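You operate a simulated robot arm through the tools that you are given. There is no shell and no other tool. Be economical: measure what you need, move in short steps, check, and stop when the job is done.

You are at the controls of a simulated robot arm. One attempt, no reset.

JOB
Put the white crayon on top of the washers carton. Then close the sockets drawer. Then close the cloths drawer. Then take the weight of a hundred and twenty-five grams on the rim bench and put it away on the valve bench. Then pull the gauges drawer open. Keep to this order.
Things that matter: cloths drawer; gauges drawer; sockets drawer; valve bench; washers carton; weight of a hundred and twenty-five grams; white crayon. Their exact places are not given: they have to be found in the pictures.

The check looks at the end state, three seconds after you hand in, the way a careful person would. Anything else that was tipped, shoved, dropped, spilled or broken makes it a failure. Flat cloth is picked up by pressing the open fingertips on it (5 to 10 N) and closing them slowly along it; thin cloth reads only 2 to 8 mm in the jaws.

ROBOT AND FRAMES
A 7-joint arm with a fingered hand on a trunk, on a base that drives. Base frame: it is fixed to the floor where the robot stands at the start and does not move with it; the origin is under the middle of the robot, x ahead of it, y to its left, z up. Lengths are in m, angles in degrees, forces in N, time in s.
With the tool pointing down near the work surface it reaches from about 0.3 to 0.7 m from the robot's upright axis, wherever it stands. Its first joint turns from -69.0 to 172.0 degrees. Places, roughly: cloths drawer [-1.5, -9.1, 0.2]; gauges drawer [-1.6, -9.1, 0.7]; sockets drawer [-1.4, -9.1, 0.8]; valve bench [-0.4, -5.2, 0.9]; washers carton [0.5, 0.25, 0.75]; weight of a hundred and twenty-five grams [0.25, -7.75, 0.75]; white crayon [0.5, 0, 0.75]. Payload 3.4 kg.
The tool frame sits at the grasp point between the pads (the TCP): z along the fingers, y along the line on which they close. The tips reach 0.025 m beyond it. The gripper opens to 0.088 m. The gripper's body begins 0.029 m behind the TCP. The gripper is a hand of 4 fingers: y runs from the thumb to the fingers, the wrist lies at [-0.013, -0.097, -0.162] in the tool frame, and closing takes about 1.5 s.
Orientation is that of the tool frame in the base frame, as a unit quaternion [x, y, z, w]. With the fingers straight down and the wrist toward the robot, the tool's x, y and z point along [0, 1, 0], [1, 0, 0] and [0, 0, -1] of the base frame.

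CONTROLS
- The arm moves only by the tool servo_tool. Its argument "series" is one flat list of numbers, 6 for each row, row after row: the shift along the base's x, y, z in m, then the turn, a rotation vector about the base's x, y, z in degrees. In form: [tx, ty, tz, rx, ry, rz, tx, ty, tz, rx, ry, rz, ...]. A call has 1 to 10 rows; each row is the pose to reach, as a shift and turn from the pose commanded when the call began. "hand" is the finger opening in m, from 0 to 0.088, set as the call begins (left out, the last holds). Each row takes 0.2 s and may step no farther than 0.05 m and 8.6 degrees from the row before; otherwise, or with a gripper value out of range, the whole call is refused. A pose out of reach is approached as far as the arm can. The call stops where the force on the tool passes 40 N (or 10 N more than at its start, if that is more) or the arm is blocked; 0.2 s more then pass. The fingers move at their own pace (about 0.108 m/s each) and stop on an object; they squeeze with about 25 N. The grip force told is the motor's: it shows also when the fingers shut on nothing. Time passes only in rows, and 0.2 s behind the last, so rows that repeat a pose let the fingers close. The reply holds the time, the measured pose of the TCP, the force on the tool along the base axes, the opening and the grip force, in the units named above and with some noise, with the torque about the TCP (base axes, N m) and any sound that the robot's microphone picked up.
- Cameras (640 x 400 px; columns grow to the right, rows downward): "scene" is now at [0.1174, 0.0362, 1.3724]; the picture's right is [0.48, -0.88, 0.00], its down [-0.67, -0.36, -0.65] and it looks along [0.57, 0.31, -0.76] (base axes); focal length 261 px, centre (320, 200). "wrist" rides on the gripper at [0.064, -0.083, -0.098] in the tool frame; the picture's right is [-0.62, 0.37, -0.69], its down [-0.71, -0.63, 0.30] and it looks along [-0.32, 0.68, 0.65] (tool axes); focal length 265 px, centre (320, 200).
- camera(camera): a new picture of that camera. The clock stands still meanwhile.
- raise_lower(by): slides the trunk up (or, below 0, down) by that many m; the arm and the scene camera ride with it, the base frame stays. It gives what a move gives, with no picture.
- steer(legs): drives the robot by 1 to 6 legs, each [ahead, left, turn to the left] in m, m and degrees, along the robot's own axes; the way and the turn of a leg run together, so that a leg with both is an arc; at most 1.5 m and 180 degrees a leg. The arm and the cameras ride along, it lands a little off, and it stops where it bumps. It gives what a move gives.
- move_fingers(index, middle, ring, thumb_bend, thumb_turn): sets how far each is bent, from 0 (flat) to 100 (curled in); at 30 the hand is open as for a grip, at 70 the pads meet at the TCP. One left out holds its place. A second passes; each finger stops where it meets its share of the squeeze, and holds until it gets a number again. A gripper value or a shape takes the hand back. It gives what a move gives, with no picture; readings hold the bend of each and the force on the fingers (four entries, about 0 where the hand has none), thumb and palm. thumb_turn goes from beside the hand (0) to across from the fingers (100), as for a grip.
- hand_shape(shape): the hand has 4 fingers and takes this shape, open, in about a second: jaw (thumb against the fingers, like two jaws); tri (thumb and two fingers); tip (a fingertip pinch); poke (one finger out to press); point (the index stretched); flat (the hand flat); cup (the hand cupped); fist (a fist). The gripper value then closes the fingers along that shape, each until it touches; the sizes above hold for jaw. It gives what a move gives, with no picture.
- head_to(pan, tilt): turns the head with the scene camera to pan (to the left, within 86 degrees either way) and tilt (down, from -29 to 69), counted from straight ahead of the robot. It gives what a move gives.
- point_at(camera, pixels): for up to 12 pixels [column, row] of the newest picture of that camera ("zoom" is the newest enlarged one), the place [x, y, z] in the base frame of the surface seen there, good to about 0.002 m. The clock stands still meanwhile.
- enlarge(camera, box): a new picture of the part [left, top, right, bottom] of that camera's present view, enlarged. The clock stands still meanwhile.
- close_job(): hands the job in; it is judged then, once.

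Go step by step. Measure first, check grasps and placings, and put right what went wrong. The budget is 110 turns and 90 pictures, counting those below and the enlarged ones. Unless the task says otherwise, let go and move clear before handing in.

The tools are called after "Call:" as name(argument=value, ...) on one line, values as JSON. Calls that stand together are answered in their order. servo_tool: Moves the arm, as the interface text tells. Its arguments: {"type":"object","properties":{"series":{"type":"array"},"hand":{"type":"number"}},"required":["series"]} The other tools are called the same way: raise_lower (by) slides the trunk up or down; hand_shape (shape) gives the hand a shape; move_fingers (index, middle, ring, thumb_bend, thumb_turn) moves the fingers one by one; steer (legs) drives the base; head_to (pan, tilt) turns the head that bears the scene camera; camera (camera) takes a picture; point_at (camera, pixels) gives the place of the surface under pixels of a picture; enlarge (camera, box) takes an enlarged picture of a part of a camera's view; close_job () hands the job in.

At the start:

```text
t: 0.0
tool_pos: [0.2705, 0.1987, 0.9656]
orientation: [0.707, 0.708, 0.0, 0.0]
wrist_force: [0.1, -0.5, 0.2]
moment: [0.0, -0.02, -0.04]
width: 0.0877
gripper_force: 0.0
shape: jaw
bend: [30.0, 30.0, 30.0, 30.0, 98.0]
finger forces: [0.1, 0.0, 0.0, 0.0, 0.0, 0.1]
trunk travel left (down, up): [-0.7, 0.14]
robot x, y, heading: [-0.0004, 0.0006, -0.1]
head pan, tilt: [28.5, 49.6]
```

scene: 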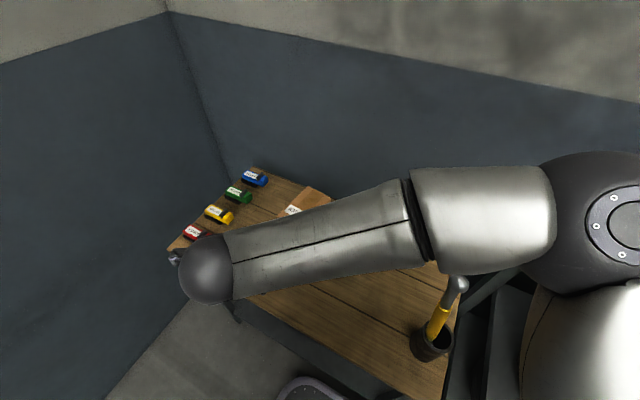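
wrist: 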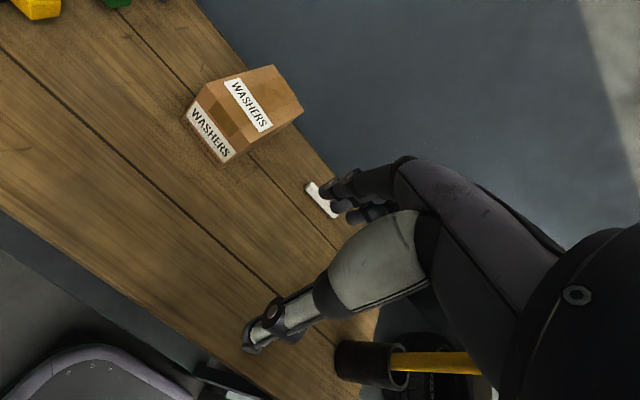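

The wrist picture shows the washers carton near (245,110) and the white crayon near (320,200). I measure both.

Call:
point_at(camera="wrist", pixels=[[309, 186], [322, 201], [334, 214], [340, 206], [250, 104], [225, 82], [273, 66], [302, 107], [263, 130], [190, 110], [228, 160], [300, 250]])

Call:
enlarge(camera="wrist", box=[160, 50, 400, 250])

```text
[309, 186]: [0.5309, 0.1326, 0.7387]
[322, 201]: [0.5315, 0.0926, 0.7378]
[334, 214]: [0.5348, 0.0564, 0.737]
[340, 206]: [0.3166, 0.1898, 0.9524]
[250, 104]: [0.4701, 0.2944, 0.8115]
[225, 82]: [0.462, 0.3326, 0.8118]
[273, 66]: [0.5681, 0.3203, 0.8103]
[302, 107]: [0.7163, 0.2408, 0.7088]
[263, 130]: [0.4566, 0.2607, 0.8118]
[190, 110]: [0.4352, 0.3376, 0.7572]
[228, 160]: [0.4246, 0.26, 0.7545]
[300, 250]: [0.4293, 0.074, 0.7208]
```

```text
2.00 times, centred on (280, 150) of wrist
```

zoom: 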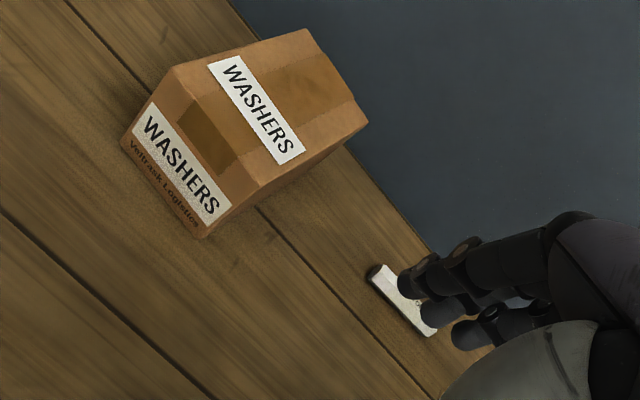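

The crayon lies along y around x≈0.532, y≈0.04–0.14, on a table at z≈0.721; the carton top is at z≈0.812. I move above the crayon.

Call:
servo_tool(series=[0.04, -0.017, 0, 0, 0, 0, 0.08, -0.034, 0, 0, 0, 0, 0.12, -0.051, 0, 0, 0, 0, 0.16, -0.068, -0.02, 0, 0, 0, 0.2, -0.085, -0.04, 0, 0, 0, 0.23, -0.1, -0.07, 0, 0, 0, 0.26, -0.11, -0.1, 0, 0, 0], hand=0.088)

Call:
camera(camera="wrist")

Call:
camera(camera="scene")

```text
t: 1.6
tool_pos: [0.5343, 0.0886, 0.8659]
orientation: [0.707, 0.708, 0.0, 0.0]
wrist_force: [0.1, -1.1, -0.4]
moment: [-0.09, 0.01, 0.0]
width: 0.0878
gripper_force: 0.0
shape: jaw
bend: [30.0, 30.0, 30.0, 30.0, 98.0]
finger forces: [0.1, 0.0, 0.0, 0.1, 0.0, 0.1]
trunk travel left (down, up): [-0.7, 0.14]
robot x, y, heading: [-0.0, -0.0013, 0.1]
head pan, tilt: [28.5, 49.6]
```

```text
86 pictures are left
```

wrist: 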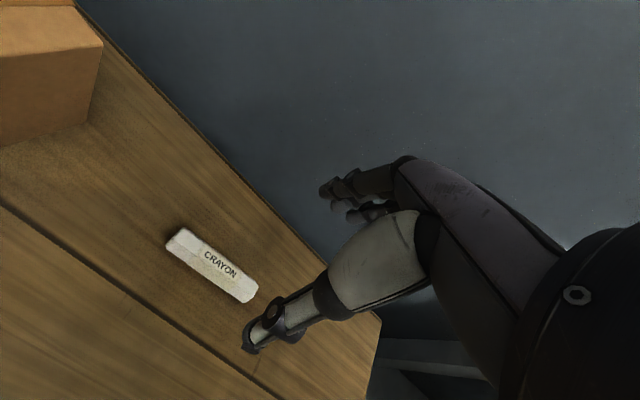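

```text
85 pictures are left
```

scene: 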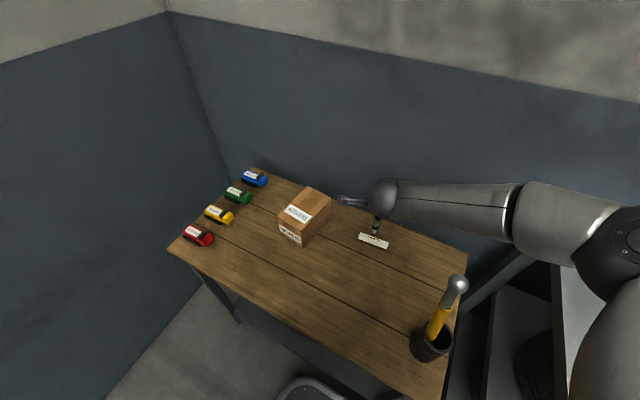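

Call:
point_at(camera="wrist", pixels=[[184, 236], [215, 265], [245, 292], [172, 245], [236, 298], [257, 286], [185, 229], [215, 310]])

Call:
point_at(camera="scene", pixels=[[361, 236], [374, 240], [387, 244], [309, 190], [330, 199], [304, 226], [280, 213], [305, 208]])

```text
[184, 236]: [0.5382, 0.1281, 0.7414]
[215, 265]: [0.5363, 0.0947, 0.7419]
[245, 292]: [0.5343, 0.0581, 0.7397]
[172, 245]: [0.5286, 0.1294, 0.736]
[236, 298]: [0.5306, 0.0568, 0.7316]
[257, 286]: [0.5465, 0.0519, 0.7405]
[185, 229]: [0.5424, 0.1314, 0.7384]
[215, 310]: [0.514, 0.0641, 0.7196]
```

```text
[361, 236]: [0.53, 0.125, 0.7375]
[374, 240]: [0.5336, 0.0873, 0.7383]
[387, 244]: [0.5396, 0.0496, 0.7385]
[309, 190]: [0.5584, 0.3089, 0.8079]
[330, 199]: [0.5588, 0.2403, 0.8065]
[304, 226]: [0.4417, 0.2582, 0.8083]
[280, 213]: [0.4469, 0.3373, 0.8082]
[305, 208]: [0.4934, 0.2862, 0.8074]
```

The crayon centre is (0.537, 0.090), top z≈0.740, and the TCP is right above. I go down and close.

Call:
servo_tool(series=[0.003, 0.001, -0.03, 0, 0, 0, 0.003, 0.001, -0.06, 0, 0, 0, 0.003, 0.001, -0.09, 0, 0, 0, 0.003, 0.001, -0.105, 0, 0, 0, 0.003, 0.001, -0.115, 0, 0, 0])

Call:
servo_tool(series=[0, 0, 0, 0, 0, 0, 0, 0, 0, 0, 0, 0, 0, 0, 0, 0, 0, 0, 0, 0, 0, 0, 0, 0, 0, 0, 0, 0, 0, 0, 0, 0, 0, 0, 0, 0, 0, 0, 0, 0, 0, 0, 0, 0, 0, 0, 0, 0], hand=0.0)

Call:
camera(camera="wrist")

```text
t: 2.8
tool_pos: [0.5338, 0.0881, 0.7489]
orientation: [0.707, 0.707, -0.001, -0.001]
wrist_force: [-1.5, 0.1, -0.4]
moment: [0.01, 0.02, 0.01]
width: 0.0877
gripper_force: 0.1
shape: jaw
bend: [30.0, 30.0, 30.0, 30.0, 98.0]
finger forces: [0.1, 0.0, 0.0, 0.0, 0.0, 0.1]
trunk travel left (down, up): [-0.7, 0.14]
robot x, y, heading: [-0.0024, -0.001, 0.0]
head pan, tilt: [28.5, 49.6]
```

```text
t: 4.6
tool_pos: [0.5331, 0.0888, 0.7494]
orientation: [0.708, 0.706, 0.0, 0.002]
wrist_force: [0.8, -0.3, 5.6]
moment: [0.01, 0.01, 0.1]
width: 0.0173
gripper_force: 25.3
shape: jaw
bend: [73.0, 59.0, 60.0, 75.0, 100.0]
finger forces: [12.8, 6.1, 2.6, 0.0, 21.0, 0.0]
trunk travel left (down, up): [-0.7, 0.14]
robot x, y, heading: [0.0006, 0.0026, 0.1]
head pan, tilt: [28.5, 49.6]
```

```text
84 pictures are left
```

wrist: 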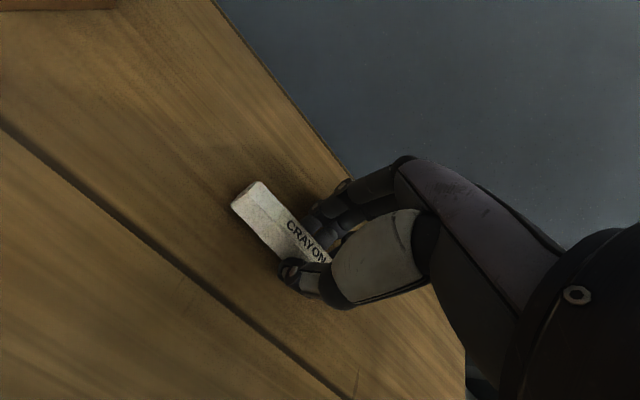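

The crayon is held (17 mm, 25 N). I lift it, then carry it over the carton turned by about 48° so it lies well inside the top.

Call:
servo_tool(series=[0, 0, 0.04, 0, 0, 0, 0, 0, 0.08, 0, 0, 0, 0, 0, 0.12, 0, 0, 0, 0, 0, 0.16, 0, 0, 0])

Call:
servo_tool(series=[0, 0.04, 0, 0, 0, 8, -0.01, 0.08, 0, 0, 0, 16, -0.015, 0.12, 0, 0, 0, 24, -0.02, 0.15, 0, 0, 0, 32, -0.025, 0.18, 0, 0, 0, 40, -0.03, 0.2, 0, 0, 0, 48])

Call:
camera(camera="scene")

Call:
camera(camera="wrist")

```text
t: 5.6
tool_pos: [0.5321, 0.0887, 0.9086]
orientation: [0.707, 0.707, 0.0, 0.001]
wrist_force: [0.5, 0.4, 0.2]
moment: [-0.02, 0.03, 0.03]
width: 0.0165
gripper_force: 24.7
shape: jaw
bend: [73.0, 61.0, 64.0, 75.0, 100.0]
finger forces: [11.8, 4.4, 2.3, 0.0, 18.5, 0.1]
trunk travel left (down, up): [-0.7, 0.14]
robot x, y, heading: [-0.0008, 0.0047, 0.3]
head pan, tilt: [28.5, 49.6]
```

```text
t: 7.0
tool_pos: [0.5017, 0.2888, 0.9128]
orientation: [0.358, 0.934, 0.0, 0.0]
wrist_force: [-0.8, -0.7, -0.3]
moment: [0.02, 0.01, -0.02]
width: 0.0166
gripper_force: 24.5
shape: jaw
bend: [73.0, 61.0, 65.0, 75.0, 100.0]
finger forces: [11.7, 4.3, 2.5, 0.0, 18.5, 0.1]
trunk travel left (down, up): [-0.7, 0.14]
robot x, y, heading: [-0.0016, -0.0006, 0.1]
head pan, tilt: [28.5, 49.6]
```

```text
83 pictures are left
```

scene: 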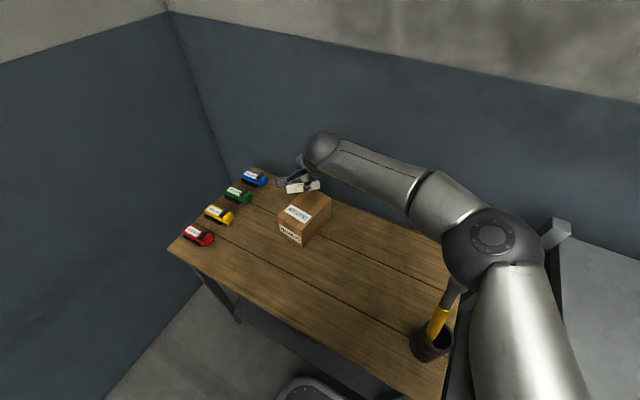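

```text
82 pictures are left
```

wrist: 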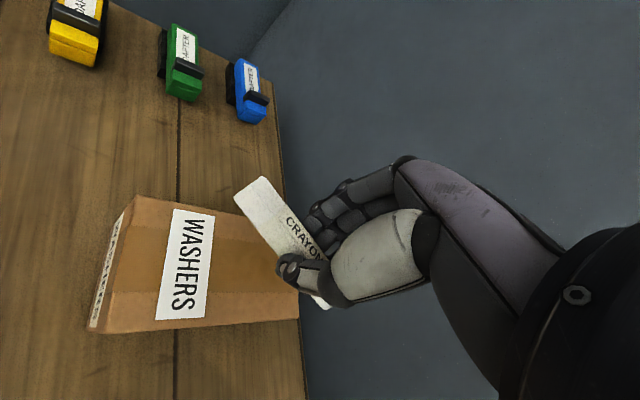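

Crayon is over the carton; I measure the crayon's ends and the carton top.

Call:
point_at(camera="wrist", pixels=[[237, 194], [262, 180], [270, 210], [275, 235], [322, 303], [140, 197], [108, 328], [298, 318], [190, 260], [230, 290]])

Call:
point_at(camera="scene", pixels=[[288, 188], [302, 188], [318, 184], [329, 199], [305, 226], [281, 213], [308, 210]])

```text
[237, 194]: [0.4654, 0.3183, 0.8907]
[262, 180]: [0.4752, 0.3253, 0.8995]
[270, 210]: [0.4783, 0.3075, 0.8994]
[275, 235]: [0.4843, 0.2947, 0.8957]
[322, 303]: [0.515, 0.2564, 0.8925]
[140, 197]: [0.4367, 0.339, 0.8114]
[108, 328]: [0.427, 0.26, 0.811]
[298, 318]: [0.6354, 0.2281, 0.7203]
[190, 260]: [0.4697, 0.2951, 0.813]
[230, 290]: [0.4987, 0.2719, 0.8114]
```

```text
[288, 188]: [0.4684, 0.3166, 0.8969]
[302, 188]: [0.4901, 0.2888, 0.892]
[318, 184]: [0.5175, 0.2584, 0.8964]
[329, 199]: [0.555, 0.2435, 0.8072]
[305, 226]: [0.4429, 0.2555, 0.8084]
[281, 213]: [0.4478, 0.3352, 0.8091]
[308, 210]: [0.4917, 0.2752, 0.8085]
```

Crayon centre (0.494, 0.288) is over the carton-top centre. I lower to just touching.

Call:
servo_tool(series=[0.002, 0, -0.03, 0, 0, 0, 0.002, 0, -0.055, 0, 0, 0, 0.002, 0, -0.065, 0, 0, 0, 0.002, 0, -0.07, 0, 0, 0, 0.002, 0, -0.07, 0, 0, 0])

Call:
camera(camera="wrist")

```text
t: 8.2
tool_pos: [0.5048, 0.2888, 0.8407]
orientation: [0.358, 0.934, 0.001, 0.0]
wrist_force: [0.2, 0.4, 2.8]
moment: [0.01, -0.05, 0.03]
width: 0.0165
gripper_force: 24.4
shape: jaw
bend: [73.0, 61.0, 65.0, 75.0, 100.0]
finger forces: [13.4, 4.8, 2.7, 0.0, 19.2, 0.1]
trunk travel left (down, up): [-0.7, 0.14]
robot x, y, heading: [0.001, 0.0019, -0.1]
head pan, tilt: [28.5, 49.6]
```

```text
81 pictures are left
```

wrist: 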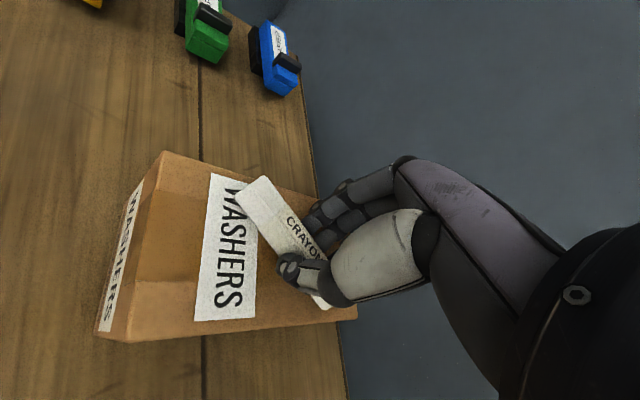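

The force rises to about 3 N, so it just touches. I ease 1 mm down and open.

Call:
servo_tool(series=[0, 0, -0.001, 0, 0, 0, 0, 0, -0.001, 0, 0, 0])

Call:
servo_tool(series=[0, 0, 0, 0, 0, 0, 0, 0, 0, 0, 0, 0, 0, 0, 0, 0, 0, 0, 0, 0, 0, 0, 0, 0, 0, 0, 0, 0, 0, 0], hand=0.06)

Call:
servo_tool(series=[0, 0, 0.03, 0, 0, 0, 0, 0, 0.07, 0, 0, 0, 0, 0, 0.11, 0, 0, 0, -0.03, -0.03, 0.13, 0, 0, 0, -0.06, -0.06, 0.15, 0, 0, 0])

Call:
camera(camera="scene")

Call:
camera(camera="wrist")

```text
t: 8.8
tool_pos: [0.5045, 0.2885, 0.8417]
orientation: [0.358, 0.934, 0.002, 0.001]
wrist_force: [2.3, 0.4, 11.3]
moment: [0.06, -0.09, -0.02]
width: 0.0167
gripper_force: 24.8
shape: jaw
bend: [73.0, 61.0, 65.0, 75.0, 100.0]
finger forces: [15.1, 5.6, 4.4, 0.0, 21.9, 0.1]
trunk travel left (down, up): [-0.7, 0.14]
robot x, y, heading: [0.0031, -0.0012, 0.0]
head pan, tilt: [28.5, 49.6]
```

```text
t: 10.0
tool_pos: [0.5054, 0.2881, 0.8396]
orientation: [0.359, 0.933, 0.001, 0.0]
wrist_force: [-0.9, -0.7, 0.5]
moment: [0.01, 0.0, -0.02]
width: 0.0597
gripper_force: 0.1
shape: jaw
bend: [28.0, 38.0, 35.0, 60.0, 100.0]
finger forces: [0.0, 0.0, 0.1, 0.0, 0.1, 0.0]
trunk travel left (down, up): [-0.7, 0.14]
robot x, y, heading: [0.0037, -0.0001, -0.1]
head pan, tilt: [28.5, 49.6]
```

```text
t: 11.2
tool_pos: [0.4427, 0.2276, 0.9892]
orientation: [0.358, 0.934, 0.001, 0.001]
wrist_force: [-0.6, -0.2, 0.4]
moment: [-0.02, 0.01, 0.01]
width: 0.0596
gripper_force: 0.1
shape: jaw
bend: [28.0, 38.0, 34.0, 60.0, 100.0]
finger forces: [0.1, 0.0, 0.1, 0.0, 0.1, 0.0]
trunk travel left (down, up): [-0.7, 0.14]
robot x, y, heading: [0.0023, -0.0033, 0.0]
head pan, tilt: [28.5, 49.6]
```

```text
80 pictures are left
```

scene: 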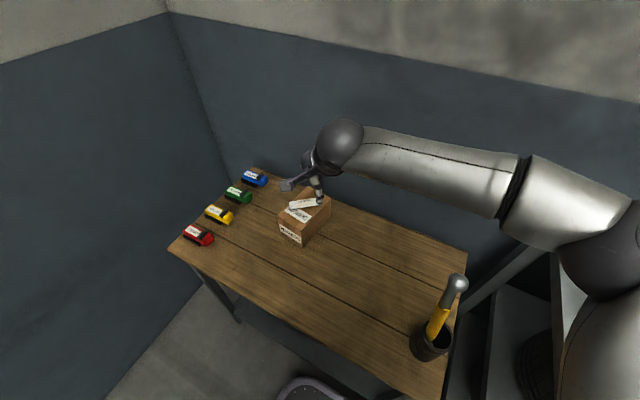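

```text
79 pictures are left
```

wrist: 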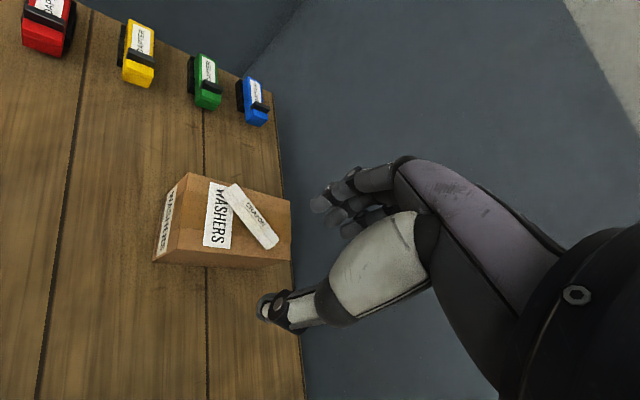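

The crayon lies on the carton. I tuck the arm back and look around for the way.

Call:
servo_tool(series=[-0.03, -0.005, 0.03, 0, 0, -8, -0.06, -0.01, 0.06, 0, 0, -16, -0.09, -0.015, 0.09, 0, 0, -24, -0.12, -0.02, 0.09, 0, 0, -32, -0.15, -0.025, 0.09, 0, 0, -40, -0.17, -0.03, 0.09, 0, 0, -48])

Call:
head_to(pan=-86, tilt=25)

Call:
camera(camera="scene")

Call:
head_to(pan=-30, tilt=35)

Call:
camera(camera="scene")

Call:
head_to(pan=86, tilt=35)

Call:
camera(camera="scene")

```text
t: 12.6
tool_pos: [0.2744, 0.1983, 1.0809]
orientation: [0.708, 0.706, -0.001, 0.0]
wrist_force: [0.4, -0.2, 0.2]
moment: [0.0, 0.0, 0.0]
width: 0.0597
gripper_force: 0.1
shape: jaw
bend: [28.0, 38.0, 34.0, 60.0, 100.0]
finger forces: [0.1, 0.0, 0.0, 0.0, 0.1, 0.1]
trunk travel left (down, up): [-0.7, 0.14]
robot x, y, heading: [-0.0003, 0.0019, 0.1]
head pan, tilt: [28.5, 49.6]
```

```text
t: 14.5
tool_pos: [0.276, 0.1986, 1.0806]
orientation: [0.706, 0.708, 0.0, 0.0]
wrist_force: [-1.2, -1.4, 1.0]
moment: [0.01, -0.02, 0.03]
width: 0.0595
gripper_force: 0.1
shape: jaw
bend: [28.0, 38.0, 34.0, 60.0, 100.0]
finger forces: [0.0, 0.0, 0.0, 0.0, 0.0, 0.1]
trunk travel left (down, up): [-0.7, 0.14]
robot x, y, heading: [-0.0029, -0.0028, 0.2]
head pan, tilt: [-85.9, 25.0]
```

```text
78 pictures are left
```

scene: 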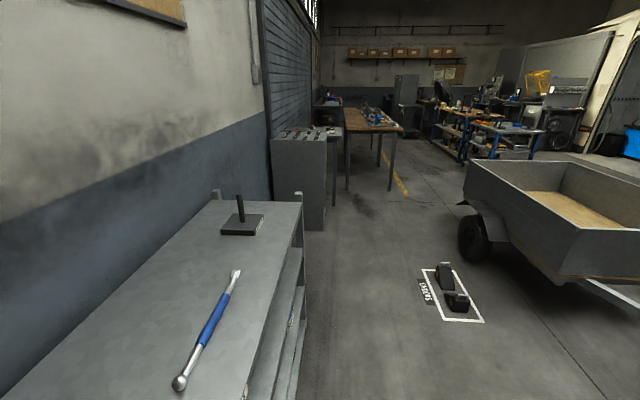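

```text
t: 15.8
tool_pos: [0.2755, 0.1987, 1.0798]
orientation: [0.706, 0.708, -0.001, 0.0]
wrist_force: [-0.1, -1.2, 0.2]
moment: [0.0, 0.0, -0.01]
width: 0.0597
gripper_force: 0.1
shape: jaw
bend: [28.0, 38.0, 34.0, 60.0, 100.0]
finger forces: [0.1, 0.1, 0.0, 0.0, 0.1, 0.1]
trunk travel left (down, up): [-0.7, 0.14]
robot x, y, heading: [-0.0015, 0.0025, 0.0]
head pan, tilt: [-30.0, 35.0]
```

```text
77 pictures are left
```

scene: 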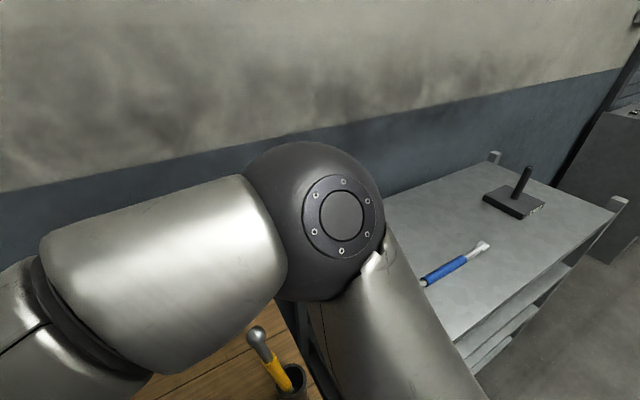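

```text
t: 17.7
tool_pos: [0.275, 0.1992, 1.0813]
orientation: [0.707, 0.708, 0.0, 0.0]
wrist_force: [0.1, -0.1, -0.2]
moment: [0.0, 0.0, -0.06]
width: 0.0596
gripper_force: 0.1
shape: jaw
bend: [28.0, 38.0, 34.0, 60.0, 100.0]
finger forces: [0.0, 0.0, 0.1, 0.1, 0.0, 0.1]
trunk travel left (down, up): [-0.7, 0.14]
robot x, y, heading: [0.0008, 0.0004, 0.1]
head pan, tilt: [85.9, 35.0]
```

```text
76 pictures are left
```

scene: 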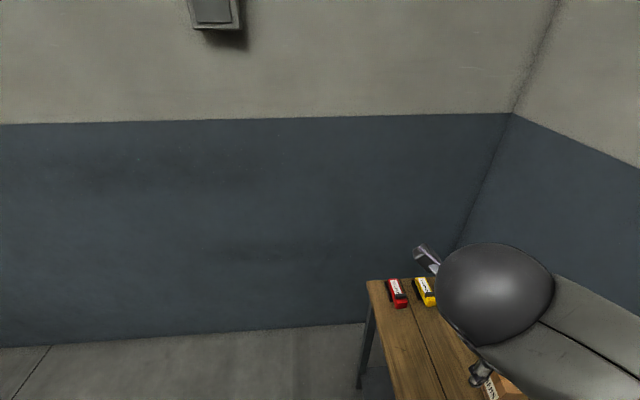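

I see the corridor to the right of the shelves, with wheel chocks and a trailer. I look again that way and measure obstacles.

Call:
head_to(pan=-86, tilt=20)

Call:
camera(camera="scene")

Call:
enlarge(camera="scene", box=[240, 80, 560, 280])

```text
t: 20.3
tool_pos: [0.275, 0.1991, 1.0809]
orientation: [0.706, 0.708, 0.0, -0.001]
wrist_force: [-0.2, 0.2, -0.3]
moment: [-0.03, -0.03, 0.03]
width: 0.0599
gripper_force: 0.0
shape: jaw
bend: [28.0, 38.0, 34.0, 60.0, 100.0]
finger forces: [0.0, 0.1, 0.0, 0.0, 0.0, 0.1]
trunk travel left (down, up): [-0.7, 0.14]
robot x, y, heading: [-0.0006, 0.0011, -0.0]
head pan, tilt: [-85.9, 20.0]
```

```text
75 pictures are left
```

scene: 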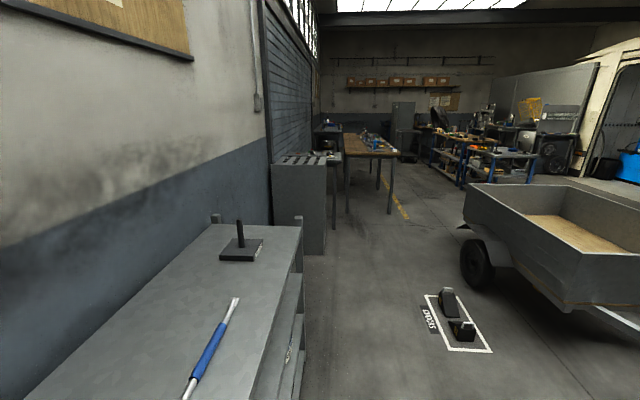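

```text
2.00 times, centred on (400, 180) of scene
```

zoom: 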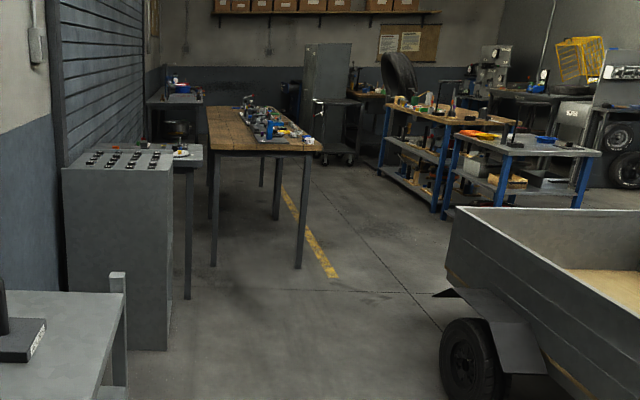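

Call:
point_at(camera="zoom", pixels=[[165, 348], [187, 298], [298, 266], [213, 264], [335, 278], [465, 395], [434, 210], [445, 290], [300, 140], [345, 165], [262, 185], [445, 218]])

Call:
point_at(camera="scene", pixels=[[427, 330], [470, 338], [440, 296], [425, 296], [300, 395], [302, 216], [320, 254], [320, 300], [465, 185], [565, 300], [480, 352]])

```text
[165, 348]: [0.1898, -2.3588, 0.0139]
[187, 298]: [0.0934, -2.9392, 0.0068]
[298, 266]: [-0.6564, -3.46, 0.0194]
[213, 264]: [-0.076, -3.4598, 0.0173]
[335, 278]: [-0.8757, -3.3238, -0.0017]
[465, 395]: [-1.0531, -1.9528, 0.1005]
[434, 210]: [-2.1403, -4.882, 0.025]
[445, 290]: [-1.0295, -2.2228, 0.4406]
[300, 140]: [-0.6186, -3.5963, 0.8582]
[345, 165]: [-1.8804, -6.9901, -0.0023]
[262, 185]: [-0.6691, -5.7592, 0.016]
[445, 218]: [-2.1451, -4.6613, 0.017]
```

```text
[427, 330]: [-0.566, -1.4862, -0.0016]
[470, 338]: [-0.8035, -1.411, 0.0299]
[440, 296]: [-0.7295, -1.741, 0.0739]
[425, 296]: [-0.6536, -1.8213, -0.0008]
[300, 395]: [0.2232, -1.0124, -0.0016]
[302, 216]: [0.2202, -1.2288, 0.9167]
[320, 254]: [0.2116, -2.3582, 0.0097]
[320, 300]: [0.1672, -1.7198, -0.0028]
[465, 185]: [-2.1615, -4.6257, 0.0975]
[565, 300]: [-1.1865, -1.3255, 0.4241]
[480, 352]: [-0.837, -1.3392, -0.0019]
```

Free lane between x≈0.17 and the chocks at x≈−0.6; then a diagonal between trailer and wood bench. I back off, turn right and drive part way.

Call:
steer(legs=[[-0.22, 0, 0], [0, 0, -90], [1.2, 0, 0]])

Call:
head_to(pan=-20, tilt=30)

Call:
camera(camera="scene")

```text
t: 31.5
tool_pos: [-0.0176, -1.471, 1.0794]
orientation: [1.0, 0.005, 0.0, 0.001]
wrist_force: [-0.3, -0.1, -0.1]
moment: [0.02, 0.0, -0.02]
width: 0.0595
gripper_force: 0.0
shape: jaw
bend: [28.0, 38.0, 34.0, 60.0, 100.0]
finger forces: [0.0, 0.0, 0.0, 0.1, 0.0, 0.0]
trunk travel left (down, up): [-0.7, 0.14]
robot x, y, heading: [-0.2189, -1.1944, -89.4]
head pan, tilt: [-85.9, 20.0]
```

```text
t: 32.9
tool_pos: [-0.0189, -1.4715, 1.0807]
orientation: [1.0, 0.005, 0.0, -0.001]
wrist_force: [-0.6, 0.4, 0.3]
moment: [0.01, 0.01, 0.0]
width: 0.0596
gripper_force: 0.1
shape: jaw
bend: [28.0, 38.0, 34.0, 60.0, 100.0]
finger forces: [0.0, 0.0, 0.1, 0.1, 0.1, 0.0]
trunk travel left (down, up): [-0.7, 0.14]
robot x, y, heading: [-0.2187, -1.1927, -89.4]
head pan, tilt: [-20.0, 30.0]
```

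```text
73 pictures are left
```

scene: 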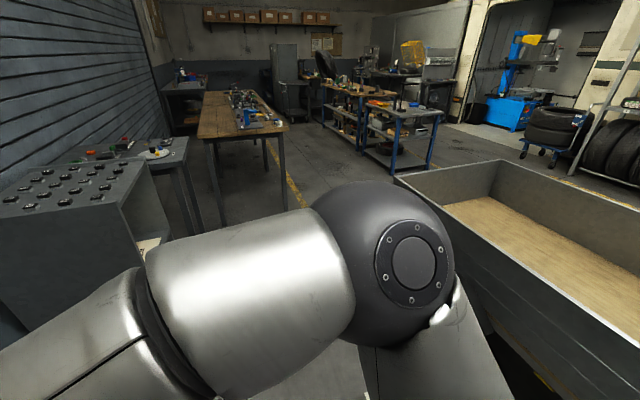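

Call:
point_at(camera="scene", pixels=[[397, 180], [500, 161], [287, 126], [300, 205], [222, 222], [427, 168], [387, 176], [285, 207], [365, 150], [380, 230], [275, 168], [303, 122]])

Call:
enlarge(camera="scene", box=[150, 0, 470, 200])

```text
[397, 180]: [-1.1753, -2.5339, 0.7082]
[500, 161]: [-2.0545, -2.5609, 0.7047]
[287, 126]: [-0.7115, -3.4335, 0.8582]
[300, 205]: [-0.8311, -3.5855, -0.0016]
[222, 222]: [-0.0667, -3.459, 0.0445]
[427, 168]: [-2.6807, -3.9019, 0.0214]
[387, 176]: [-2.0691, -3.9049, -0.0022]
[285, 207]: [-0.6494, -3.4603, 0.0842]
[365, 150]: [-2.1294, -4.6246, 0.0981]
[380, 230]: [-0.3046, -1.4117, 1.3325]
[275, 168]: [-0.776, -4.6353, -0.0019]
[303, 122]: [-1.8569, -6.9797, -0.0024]
```

```text
2.00 times, centred on (310, 100) of scene
```

zoom: 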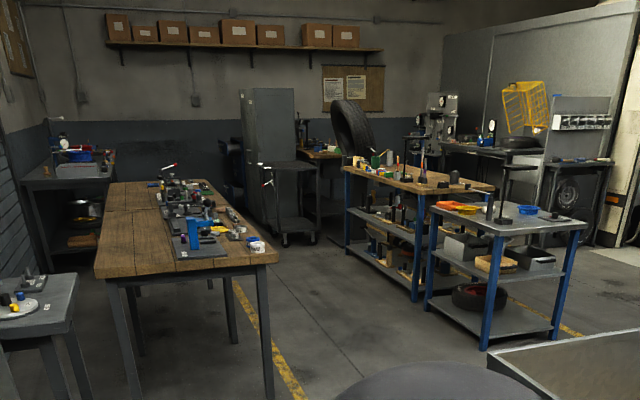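

Trailer ends at y≈−2.54 and the wood bench's corner is (−0.71,−3.43). I drive diagonally between them and down the aisle at x≈−1.4.

Call:
steer(legs=[[1.02, 0, 0], [0.6, -0.58, 0], [0.6, -0.58, 0], [1.3, 0, 0], [0.9, 0, 0]])

Call:
head_to(pan=0, tilt=25)

Call:
camera(camera="scene")

```text
t: 56.6
tool_pos: [-1.133, -5.8832, 1.0806]
orientation: [1.0, 0.003, 0.0, -0.001]
wrist_force: [0.7, -0.4, -0.9]
moment: [-0.04, 0.02, 0.01]
width: 0.0596
gripper_force: 0.1
shape: jaw
bend: [28.0, 38.0, 34.0, 60.0, 100.0]
finger forces: [0.1, 0.1, 0.0, 0.1, 0.0, 0.0]
trunk travel left (down, up): [-0.7, 0.14]
robot x, y, heading: [-1.3326, -5.6095, -89.7]
head pan, tilt: [-20.0, 30.0]
```

```text
t: 57.5
tool_pos: [-1.1336, -5.8824, 1.0811]
orientation: [1.0, 0.002, 0.0, 0.0]
wrist_force: [0.2, 0.1, -0.4]
moment: [0.02, -0.03, 0.01]
width: 0.0597
gripper_force: 0.1
shape: jaw
bend: [28.0, 38.0, 34.0, 60.0, 100.0]
finger forces: [0.1, 0.1, 0.0, 0.0, 0.0, 0.0]
trunk travel left (down, up): [-0.7, 0.14]
robot x, y, heading: [-1.3351, -5.6095, -89.9]
head pan, tilt: [0.0, 25.0]
```

```text
71 pictures are left
```

scene: 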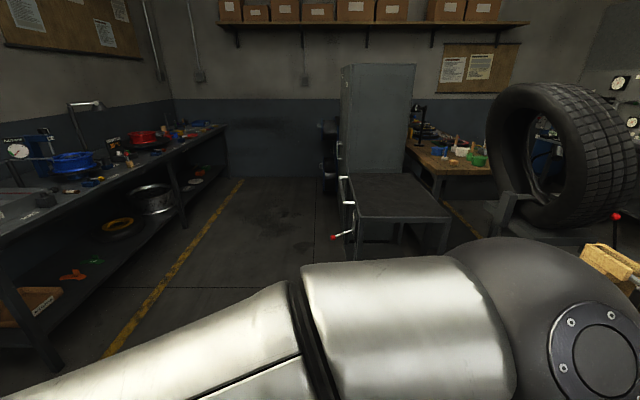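

Call:
enlarge(camera="scene", box=[280, 50, 500, 270])

Call:
point_at(camera="scene", pixels=[[342, 66], [414, 66], [338, 100], [350, 190], [449, 215], [425, 175], [335, 236], [350, 255], [225, 130], [120, 345], [480, 170], [500, 215]])

```text
1.82 times, centred on (390, 160) of scene
```

zoom: 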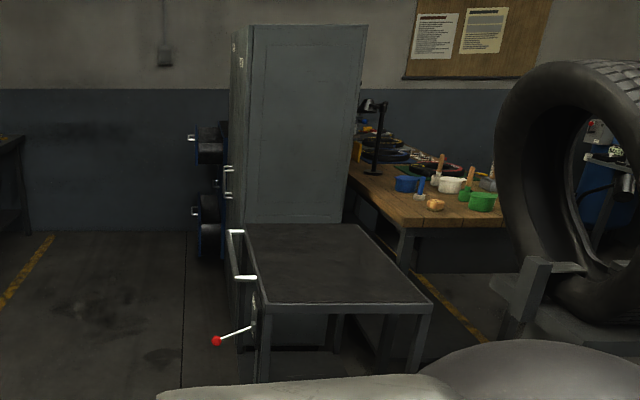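

```text
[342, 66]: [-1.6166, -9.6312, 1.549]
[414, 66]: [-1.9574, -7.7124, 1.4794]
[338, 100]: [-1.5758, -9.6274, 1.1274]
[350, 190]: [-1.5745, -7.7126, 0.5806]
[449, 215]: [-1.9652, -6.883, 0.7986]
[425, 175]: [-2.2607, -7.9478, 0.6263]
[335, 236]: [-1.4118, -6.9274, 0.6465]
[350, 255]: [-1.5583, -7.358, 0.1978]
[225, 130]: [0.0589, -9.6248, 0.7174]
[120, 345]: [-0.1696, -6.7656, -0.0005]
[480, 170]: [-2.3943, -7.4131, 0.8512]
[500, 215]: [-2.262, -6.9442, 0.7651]
```

Cabinet fronts face +x at x≈−1.57; two open drawers stick out around y≈−9. I drive on around the trolley lever.

Call:
steer(legs=[[0.8, 0, 0], [0.6, 0.5, 0], [1.3, 0, 0]])

Call:
head_to(pan=-50, tilt=35)

Call:
camera(camera="scene")

Call:
head_to(pan=50, tilt=35)

Call:
camera(camera="scene")

```text
t: 71.7
tool_pos: [-0.6025, -8.5755, 1.0804]
orientation: [1.0, 0.004, 0.001, 0.001]
wrist_force: [-0.1, -0.7, -0.6]
moment: [0.02, 0.0, -0.01]
width: 0.06
gripper_force: 0.0
shape: jaw
bend: [28.0, 38.0, 34.0, 60.0, 100.0]
finger forces: [0.1, 0.1, 0.0, 0.0, 0.0, 0.0]
trunk travel left (down, up): [-0.7, 0.14]
robot x, y, heading: [-0.8022, -8.3001, -89.5]
head pan, tilt: [0.0, 25.0]
```

```text
t: 72.9
tool_pos: [-0.6034, -8.5763, 1.0802]
orientation: [1.0, 0.005, 0.0, 0.001]
wrist_force: [0.9, -0.1, 0.0]
moment: [-0.01, 0.01, -0.01]
width: 0.0595
gripper_force: 0.1
shape: jaw
bend: [28.0, 38.0, 34.0, 60.0, 100.0]
finger forces: [0.1, 0.1, 0.0, 0.1, 0.1, 0.0]
trunk travel left (down, up): [-0.7, 0.14]
robot x, y, heading: [-0.8021, -8.3024, -89.7]
head pan, tilt: [-50.0, 35.0]
```

```text
69 pictures are left
```

scene: 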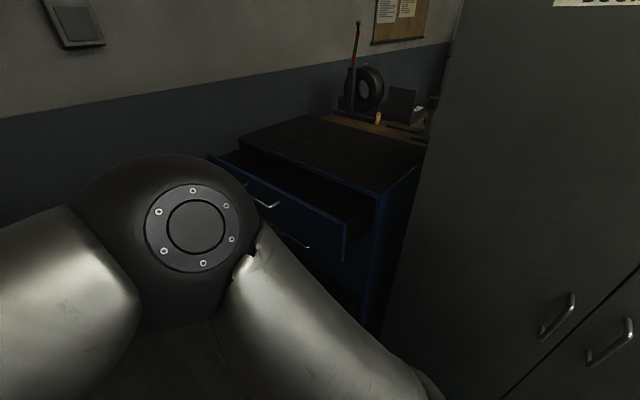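

```text
t: 74.7
tool_pos: [-0.6029, -8.576, 1.081]
orientation: [1.0, 0.004, 0.0, 0.0]
wrist_force: [0.3, 0.1, 0.4]
moment: [-0.03, 0.02, 0.02]
width: 0.0597
gripper_force: 0.2
shape: jaw
bend: [28.0, 38.0, 34.0, 60.0, 100.0]
finger forces: [0.0, 0.1, 0.0, 0.0, 0.0, 0.0]
trunk travel left (down, up): [-0.7, 0.14]
robot x, y, heading: [-0.8051, -8.3013, -89.6]
head pan, tilt: [50.0, 35.0]
```

```text
68 pictures are left
```

scene: 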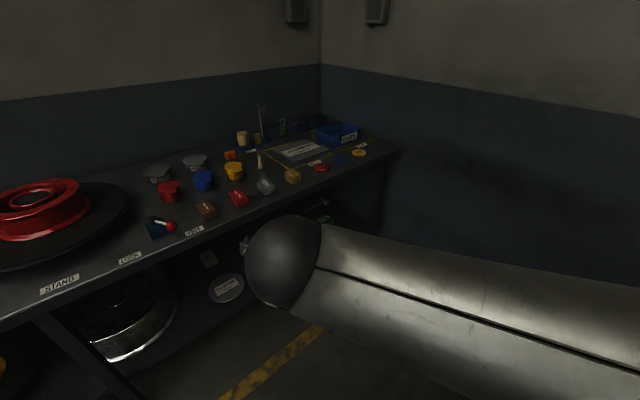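

The drawer cabinet lies ahead-right. I turn to face −x and look.

Call:
steer(legs=[[0.15, 0.05, 0], [0, 0, -90]])

Call:
head_to(pan=35, tilt=45)

Call:
camera(camera="scene")

```text
t: 79.9
tool_pos: [-1.0287, -8.6537, 1.0796]
orientation: [-0.706, 0.708, 0.0, 0.0]
wrist_force: [0.1, 0.1, 1.0]
moment: [0.01, 0.04, 0.02]
width: 0.0596
gripper_force: 0.1
shape: jaw
bend: [28.0, 38.0, 34.0, 60.0, 100.0]
finger forces: [0.0, 0.1, 0.0, 0.0, 0.0, 0.0]
trunk travel left (down, up): [-0.7, 0.14]
robot x, y, heading: [-0.7504, -8.4591, 179.7]
head pan, tilt: [50.0, 35.0]
```

```text
t: 80.7
tool_pos: [-1.0275, -8.6536, 1.0814]
orientation: [-0.706, 0.708, 0.0, 0.0]
wrist_force: [0.0, -0.1, 0.1]
moment: [-0.01, 0.0, 0.02]
width: 0.0597
gripper_force: 0.0
shape: jaw
bend: [28.0, 38.0, 34.0, 60.0, 100.0]
finger forces: [0.1, 0.1, 0.0, 0.0, 0.0, 0.0]
trunk travel left (down, up): [-0.7, 0.14]
robot x, y, heading: [-0.7568, -8.4574, 179.7]
head pan, tilt: [35.0, 45.0]
```

```text
67 pictures are left
```

scene: 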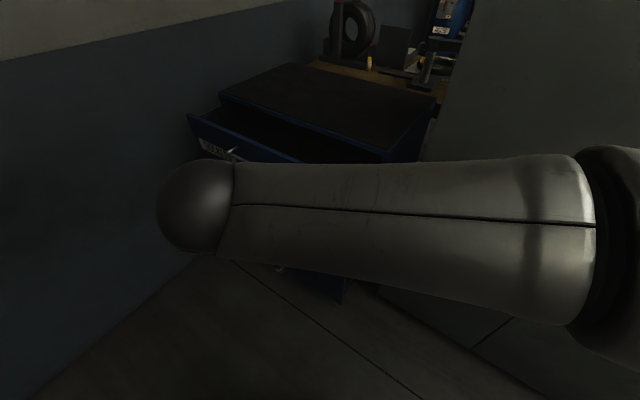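

Call:
point_at(camera="scene", pixels=[[190, 116], [225, 150], [275, 158], [345, 295], [230, 100], [385, 155], [290, 68], [436, 100], [280, 270]])

Call:
camera(camera="wrist")

```text
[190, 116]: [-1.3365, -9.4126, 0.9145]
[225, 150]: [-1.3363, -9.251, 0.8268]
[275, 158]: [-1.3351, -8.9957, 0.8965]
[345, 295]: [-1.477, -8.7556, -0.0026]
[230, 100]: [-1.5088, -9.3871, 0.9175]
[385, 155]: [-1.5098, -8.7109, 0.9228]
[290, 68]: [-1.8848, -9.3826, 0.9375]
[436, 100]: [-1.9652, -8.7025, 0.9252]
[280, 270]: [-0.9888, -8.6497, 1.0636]
```

```text
66 pictures are left
```

wrist: 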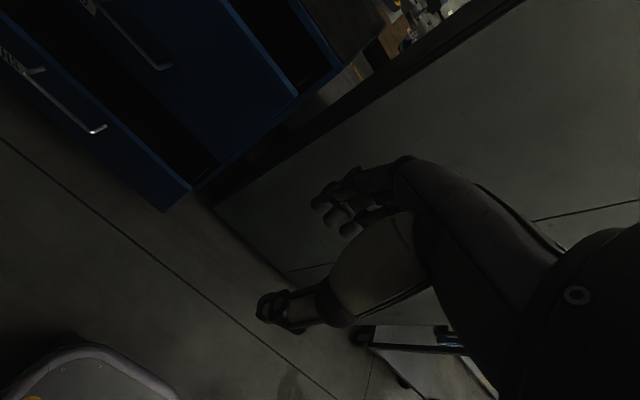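

Cabinet: y from −9.41 to −8.71, face x≈−1.51; the top drawer front is out at x≈−1.336. I move left so it is ahead and view the labels.

Call:
steer(legs=[[0, 0.5, 0]])

Call:
head_to(pan=10, tilt=50)

Call:
camera(camera="scene")

Call:
camera(camera="wrist")

```text
t: 83.6
tool_pos: [-1.0321, -9.1498, 1.0809]
orientation: [-0.705, 0.709, -0.001, 0.0]
wrist_force: [0.5, -0.2, -0.3]
moment: [0.01, -0.01, 0.0]
width: 0.0597
gripper_force: 0.0
shape: jaw
bend: [28.0, 38.0, 34.0, 60.0, 100.0]
finger forces: [0.0, 0.1, 0.1, 0.0, 0.1, 0.0]
trunk travel left (down, up): [-0.7, 0.14]
robot x, y, heading: [-0.7535, -8.9519, 179.6]
head pan, tilt: [35.0, 45.0]
```

```text
t: 84.5
tool_pos: [-1.0322, -9.1488, 1.0808]
orientation: [-0.705, 0.709, 0.0, 0.0]
wrist_force: [0.4, -0.2, 1.1]
moment: [0.02, 0.01, 0.01]
width: 0.0598
gripper_force: 0.1
shape: jaw
bend: [28.0, 38.0, 34.0, 60.0, 100.0]
finger forces: [0.1, 0.1, 0.1, 0.0, 0.0, 0.0]
trunk travel left (down, up): [-0.7, 0.14]
robot x, y, heading: [-0.755, -8.9492, 179.6]
head pan, tilt: [10.0, 50.0]
```

```text
65 pictures are left
```

scene: 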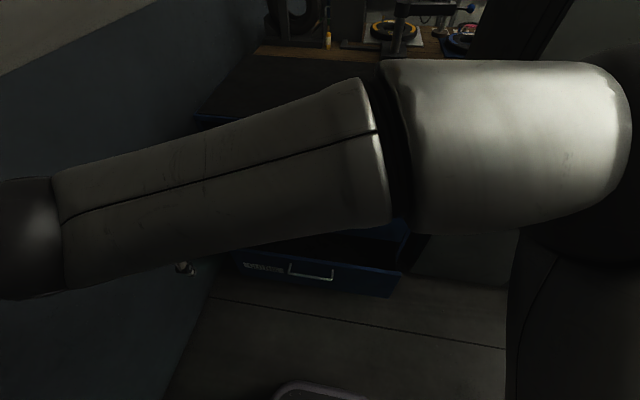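

```text
64 pictures are left
```

wrist: 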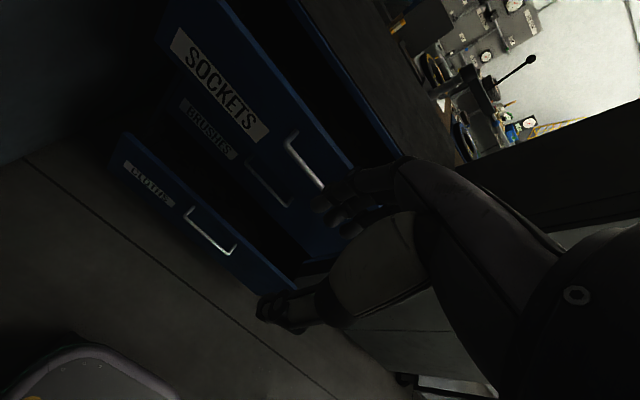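

SOCKETS (top) and CLOTHS (low) stand open. I enlarge and measure.

Call:
enlarge(camera="wrist", box=[100, 0, 400, 300])

Call:
point_at(camera="wrist", pixels=[[215, 85], [305, 160], [262, 130], [325, 160], [250, 185], [205, 130], [275, 195], [210, 232], [150, 190], [232, 250], [345, 168], [278, 285]])

```text
1.33 times, centred on (250, 150) of wrist
```

zoom: 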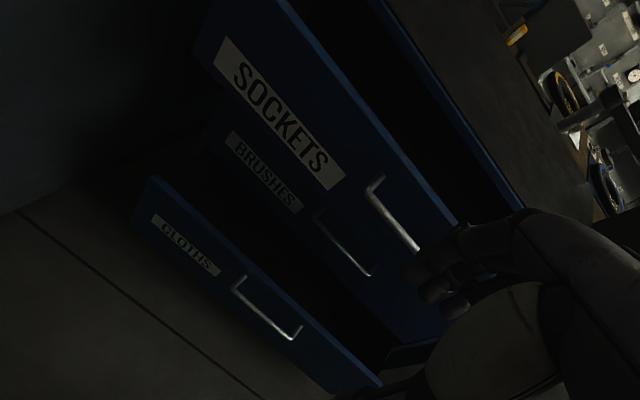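

```text
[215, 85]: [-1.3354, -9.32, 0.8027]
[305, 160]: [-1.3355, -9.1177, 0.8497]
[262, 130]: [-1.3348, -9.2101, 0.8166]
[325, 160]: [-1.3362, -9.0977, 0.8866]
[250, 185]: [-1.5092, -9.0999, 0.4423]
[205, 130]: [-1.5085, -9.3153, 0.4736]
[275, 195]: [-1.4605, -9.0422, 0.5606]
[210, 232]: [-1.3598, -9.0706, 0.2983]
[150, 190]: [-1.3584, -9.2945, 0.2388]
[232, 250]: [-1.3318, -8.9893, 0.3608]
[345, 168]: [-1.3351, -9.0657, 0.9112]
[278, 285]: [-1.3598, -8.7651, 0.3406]
```

SOCKETS front is x≈−1.335 (z 0.76–0.915), CLOTHS front x≈−1.36 (z≈0.2–0.36). I drive 0.1 closer, shut the hand and bring it down beside the handle at y≈−8.93.

Call:
steer(legs=[[0.1, 0, 0]])

Call:
servo_tool(series=[0.02, 0.04, 0, 0, 0, 0, 0.02, 0.08, 0, 0, 0, 0, 0.02, 0.12, -0.02, 0, 0, 0, 0.02, 0.16, -0.04, 0, 0, 0, 0.01, 0.19, -0.08, 0, 0, 0, 0, 0.21, -0.12, 0, 0, 0, 0, 0.22, -0.16, 0, 0, 0, 0, 0.22, -0.2, 0, 0, 0, 0, 0.22, -0.24, 0, 0, 0, 0, 0.22, -0.26, 0, 0, 0], hand=0.0)

Call:
camera(camera="scene")

Call:
camera(camera="wrist")

```text
t: 85.7
tool_pos: [-1.1366, -9.1478, 1.0795]
orientation: [-0.705, 0.709, 0.0, 0.0]
wrist_force: [-0.5, 0.2, 0.4]
moment: [0.04, 0.01, 0.02]
width: 0.0596
gripper_force: 0.0
shape: jaw
bend: [28.0, 38.0, 34.0, 60.0, 100.0]
finger forces: [0.0, 0.1, 0.0, 0.0, 0.0, 0.0]
trunk travel left (down, up): [-0.7, 0.14]
robot x, y, heading: [-0.8561, -8.9532, 179.3]
head pan, tilt: [10.0, 50.0]
```

```text
refused: row 5 steps farther than a row can; nothing moved
```

```text
62 pictures are left
```

scene: 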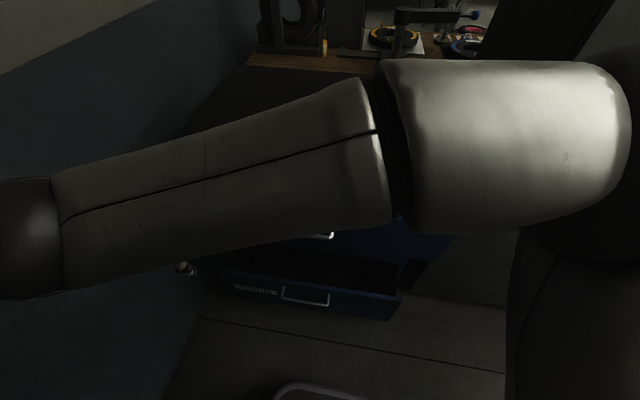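

```text
61 pictures are left
```

wrist: 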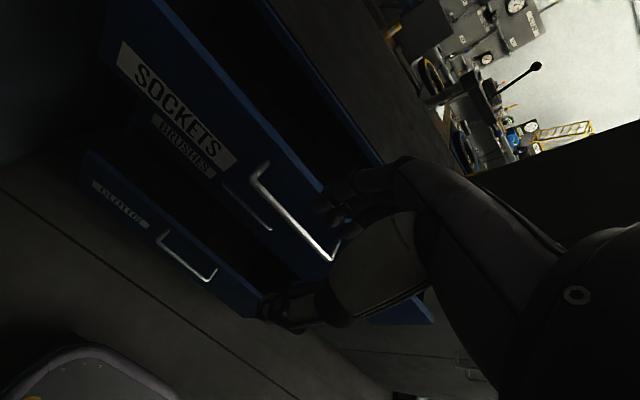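

A row was too long; I check the handle's ends and redo the move in smaller steps.

Call:
point_at(camera="wrist", pixels=[[257, 182], [295, 222], [333, 258], [264, 165], [160, 235], [210, 278], [240, 205]])

Call:
servo_tool(series=[0.02, 0.04, 0, 0, 0, 0, 0.02, 0.08, 0, 0, 0, 0, 0.02, 0.12, -0.02, 0, 0, 0, 0.02, 0.16, -0.04, 0, 0, 0, 0.01, 0.185, -0.075, 0, 0, 0, 0, 0.205, -0.115, 0, 0, 0, 0, 0.215, -0.155, 0, 0, 0, 0, 0.22, -0.2, 0, 0, 0, 0, 0.22, -0.24, 0, 0, 0, 0, 0.22, -0.26, 0, 0, 0], hand=0.0)

Call:
camera(camera="wrist")

Call:
camera(camera="scene")

```text
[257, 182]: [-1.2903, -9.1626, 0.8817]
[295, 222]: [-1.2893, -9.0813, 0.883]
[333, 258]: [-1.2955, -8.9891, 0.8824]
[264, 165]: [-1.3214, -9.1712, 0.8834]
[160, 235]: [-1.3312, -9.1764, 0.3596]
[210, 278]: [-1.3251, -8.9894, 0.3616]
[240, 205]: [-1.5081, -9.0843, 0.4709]
```

```text
t: 87.9
tool_pos: [-1.1569, -8.9562, 0.8013]
orientation: [-0.704, 0.71, 0.0, 0.0]
wrist_force: [0.2, 0.7, -0.8]
moment: [0.01, -0.02, 0.0]
width: 0.0001
gripper_force: 25.1
shape: jaw
bend: [70.0, 70.0, 70.0, 39.0, 100.0]
finger forces: [0.0, 0.1, 0.0, 0.0, 0.0, 0.0]
out of reach, approached as far as the arm can: row 5, 6, 7, 8, 9, 10
trunk travel left (down, up): [-0.7, 0.14]
robot x, y, heading: [-0.8598, -8.9525, 179.5]
head pan, tilt: [10.0, 50.0]
```

```text
60 pictures are left
```

wrist: 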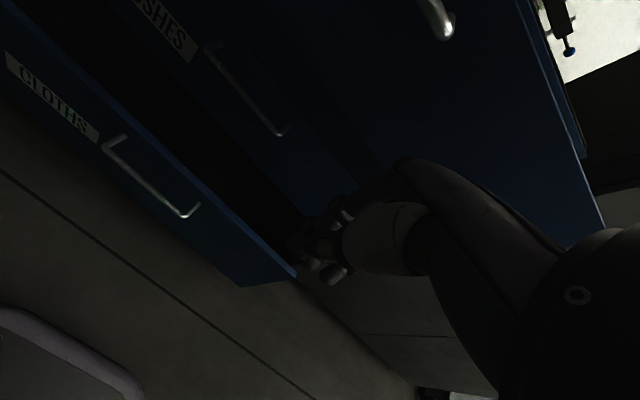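

```text
59 pictures are left
```

scene: 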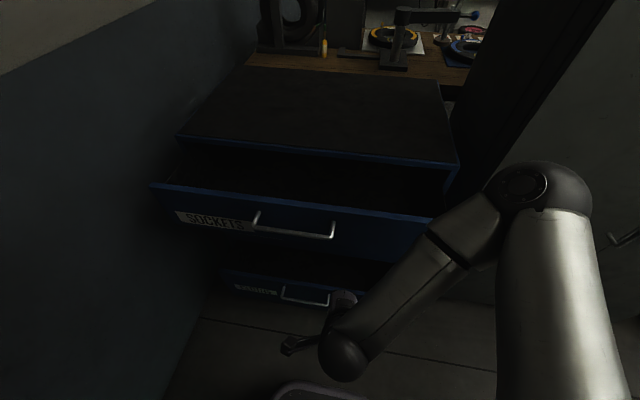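

Drawer front is clearly seen (SOCKETS label at (215,222), handle y −9.17…−8.985). The hand is low and right of the handle; I advance to contact at y≈−8.90.

Call:
servo_tool(series=[-0.03, 0, 0.0, 0, 0, 0, -0.06, 0.01, 0.01, 0, 0, 0, -0.09, 0.02, 0.02, 0, 0, 0, -0.11, 0.03, 0.03, 0, 0, 0, -0.13, 0.03, 0.03, 0, 0, 0])

Call:
camera(camera="scene")

```text
t: 89.1
tool_pos: [-1.2894, -8.9246, 0.8306]
orientation: [-0.705, 0.709, 0.001, 0.0]
wrist_force: [0.4, 0.5, 0.4]
moment: [0.0, -0.02, -0.02]
width: 0.0
gripper_force: 25.3
shape: jaw
bend: [70.0, 70.0, 70.0, 39.0, 100.0]
finger forces: [0.0, 0.1, 0.0, 0.0, 0.0, 0.0]
trunk travel left (down, up): [-0.7, 0.14]
robot x, y, heading: [-0.8577, -8.9505, 179.6]
head pan, tilt: [10.0, 50.0]
```

```text
58 pictures are left
```

scene: 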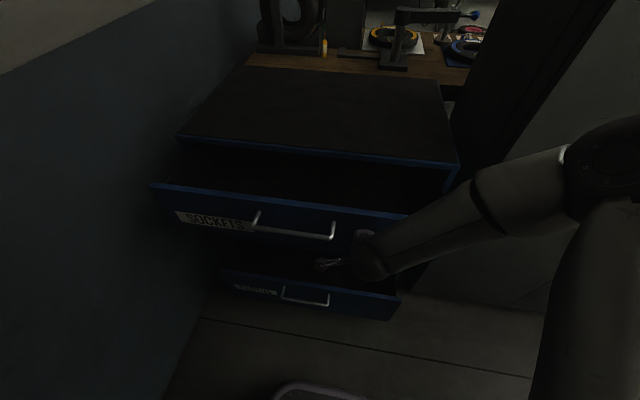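

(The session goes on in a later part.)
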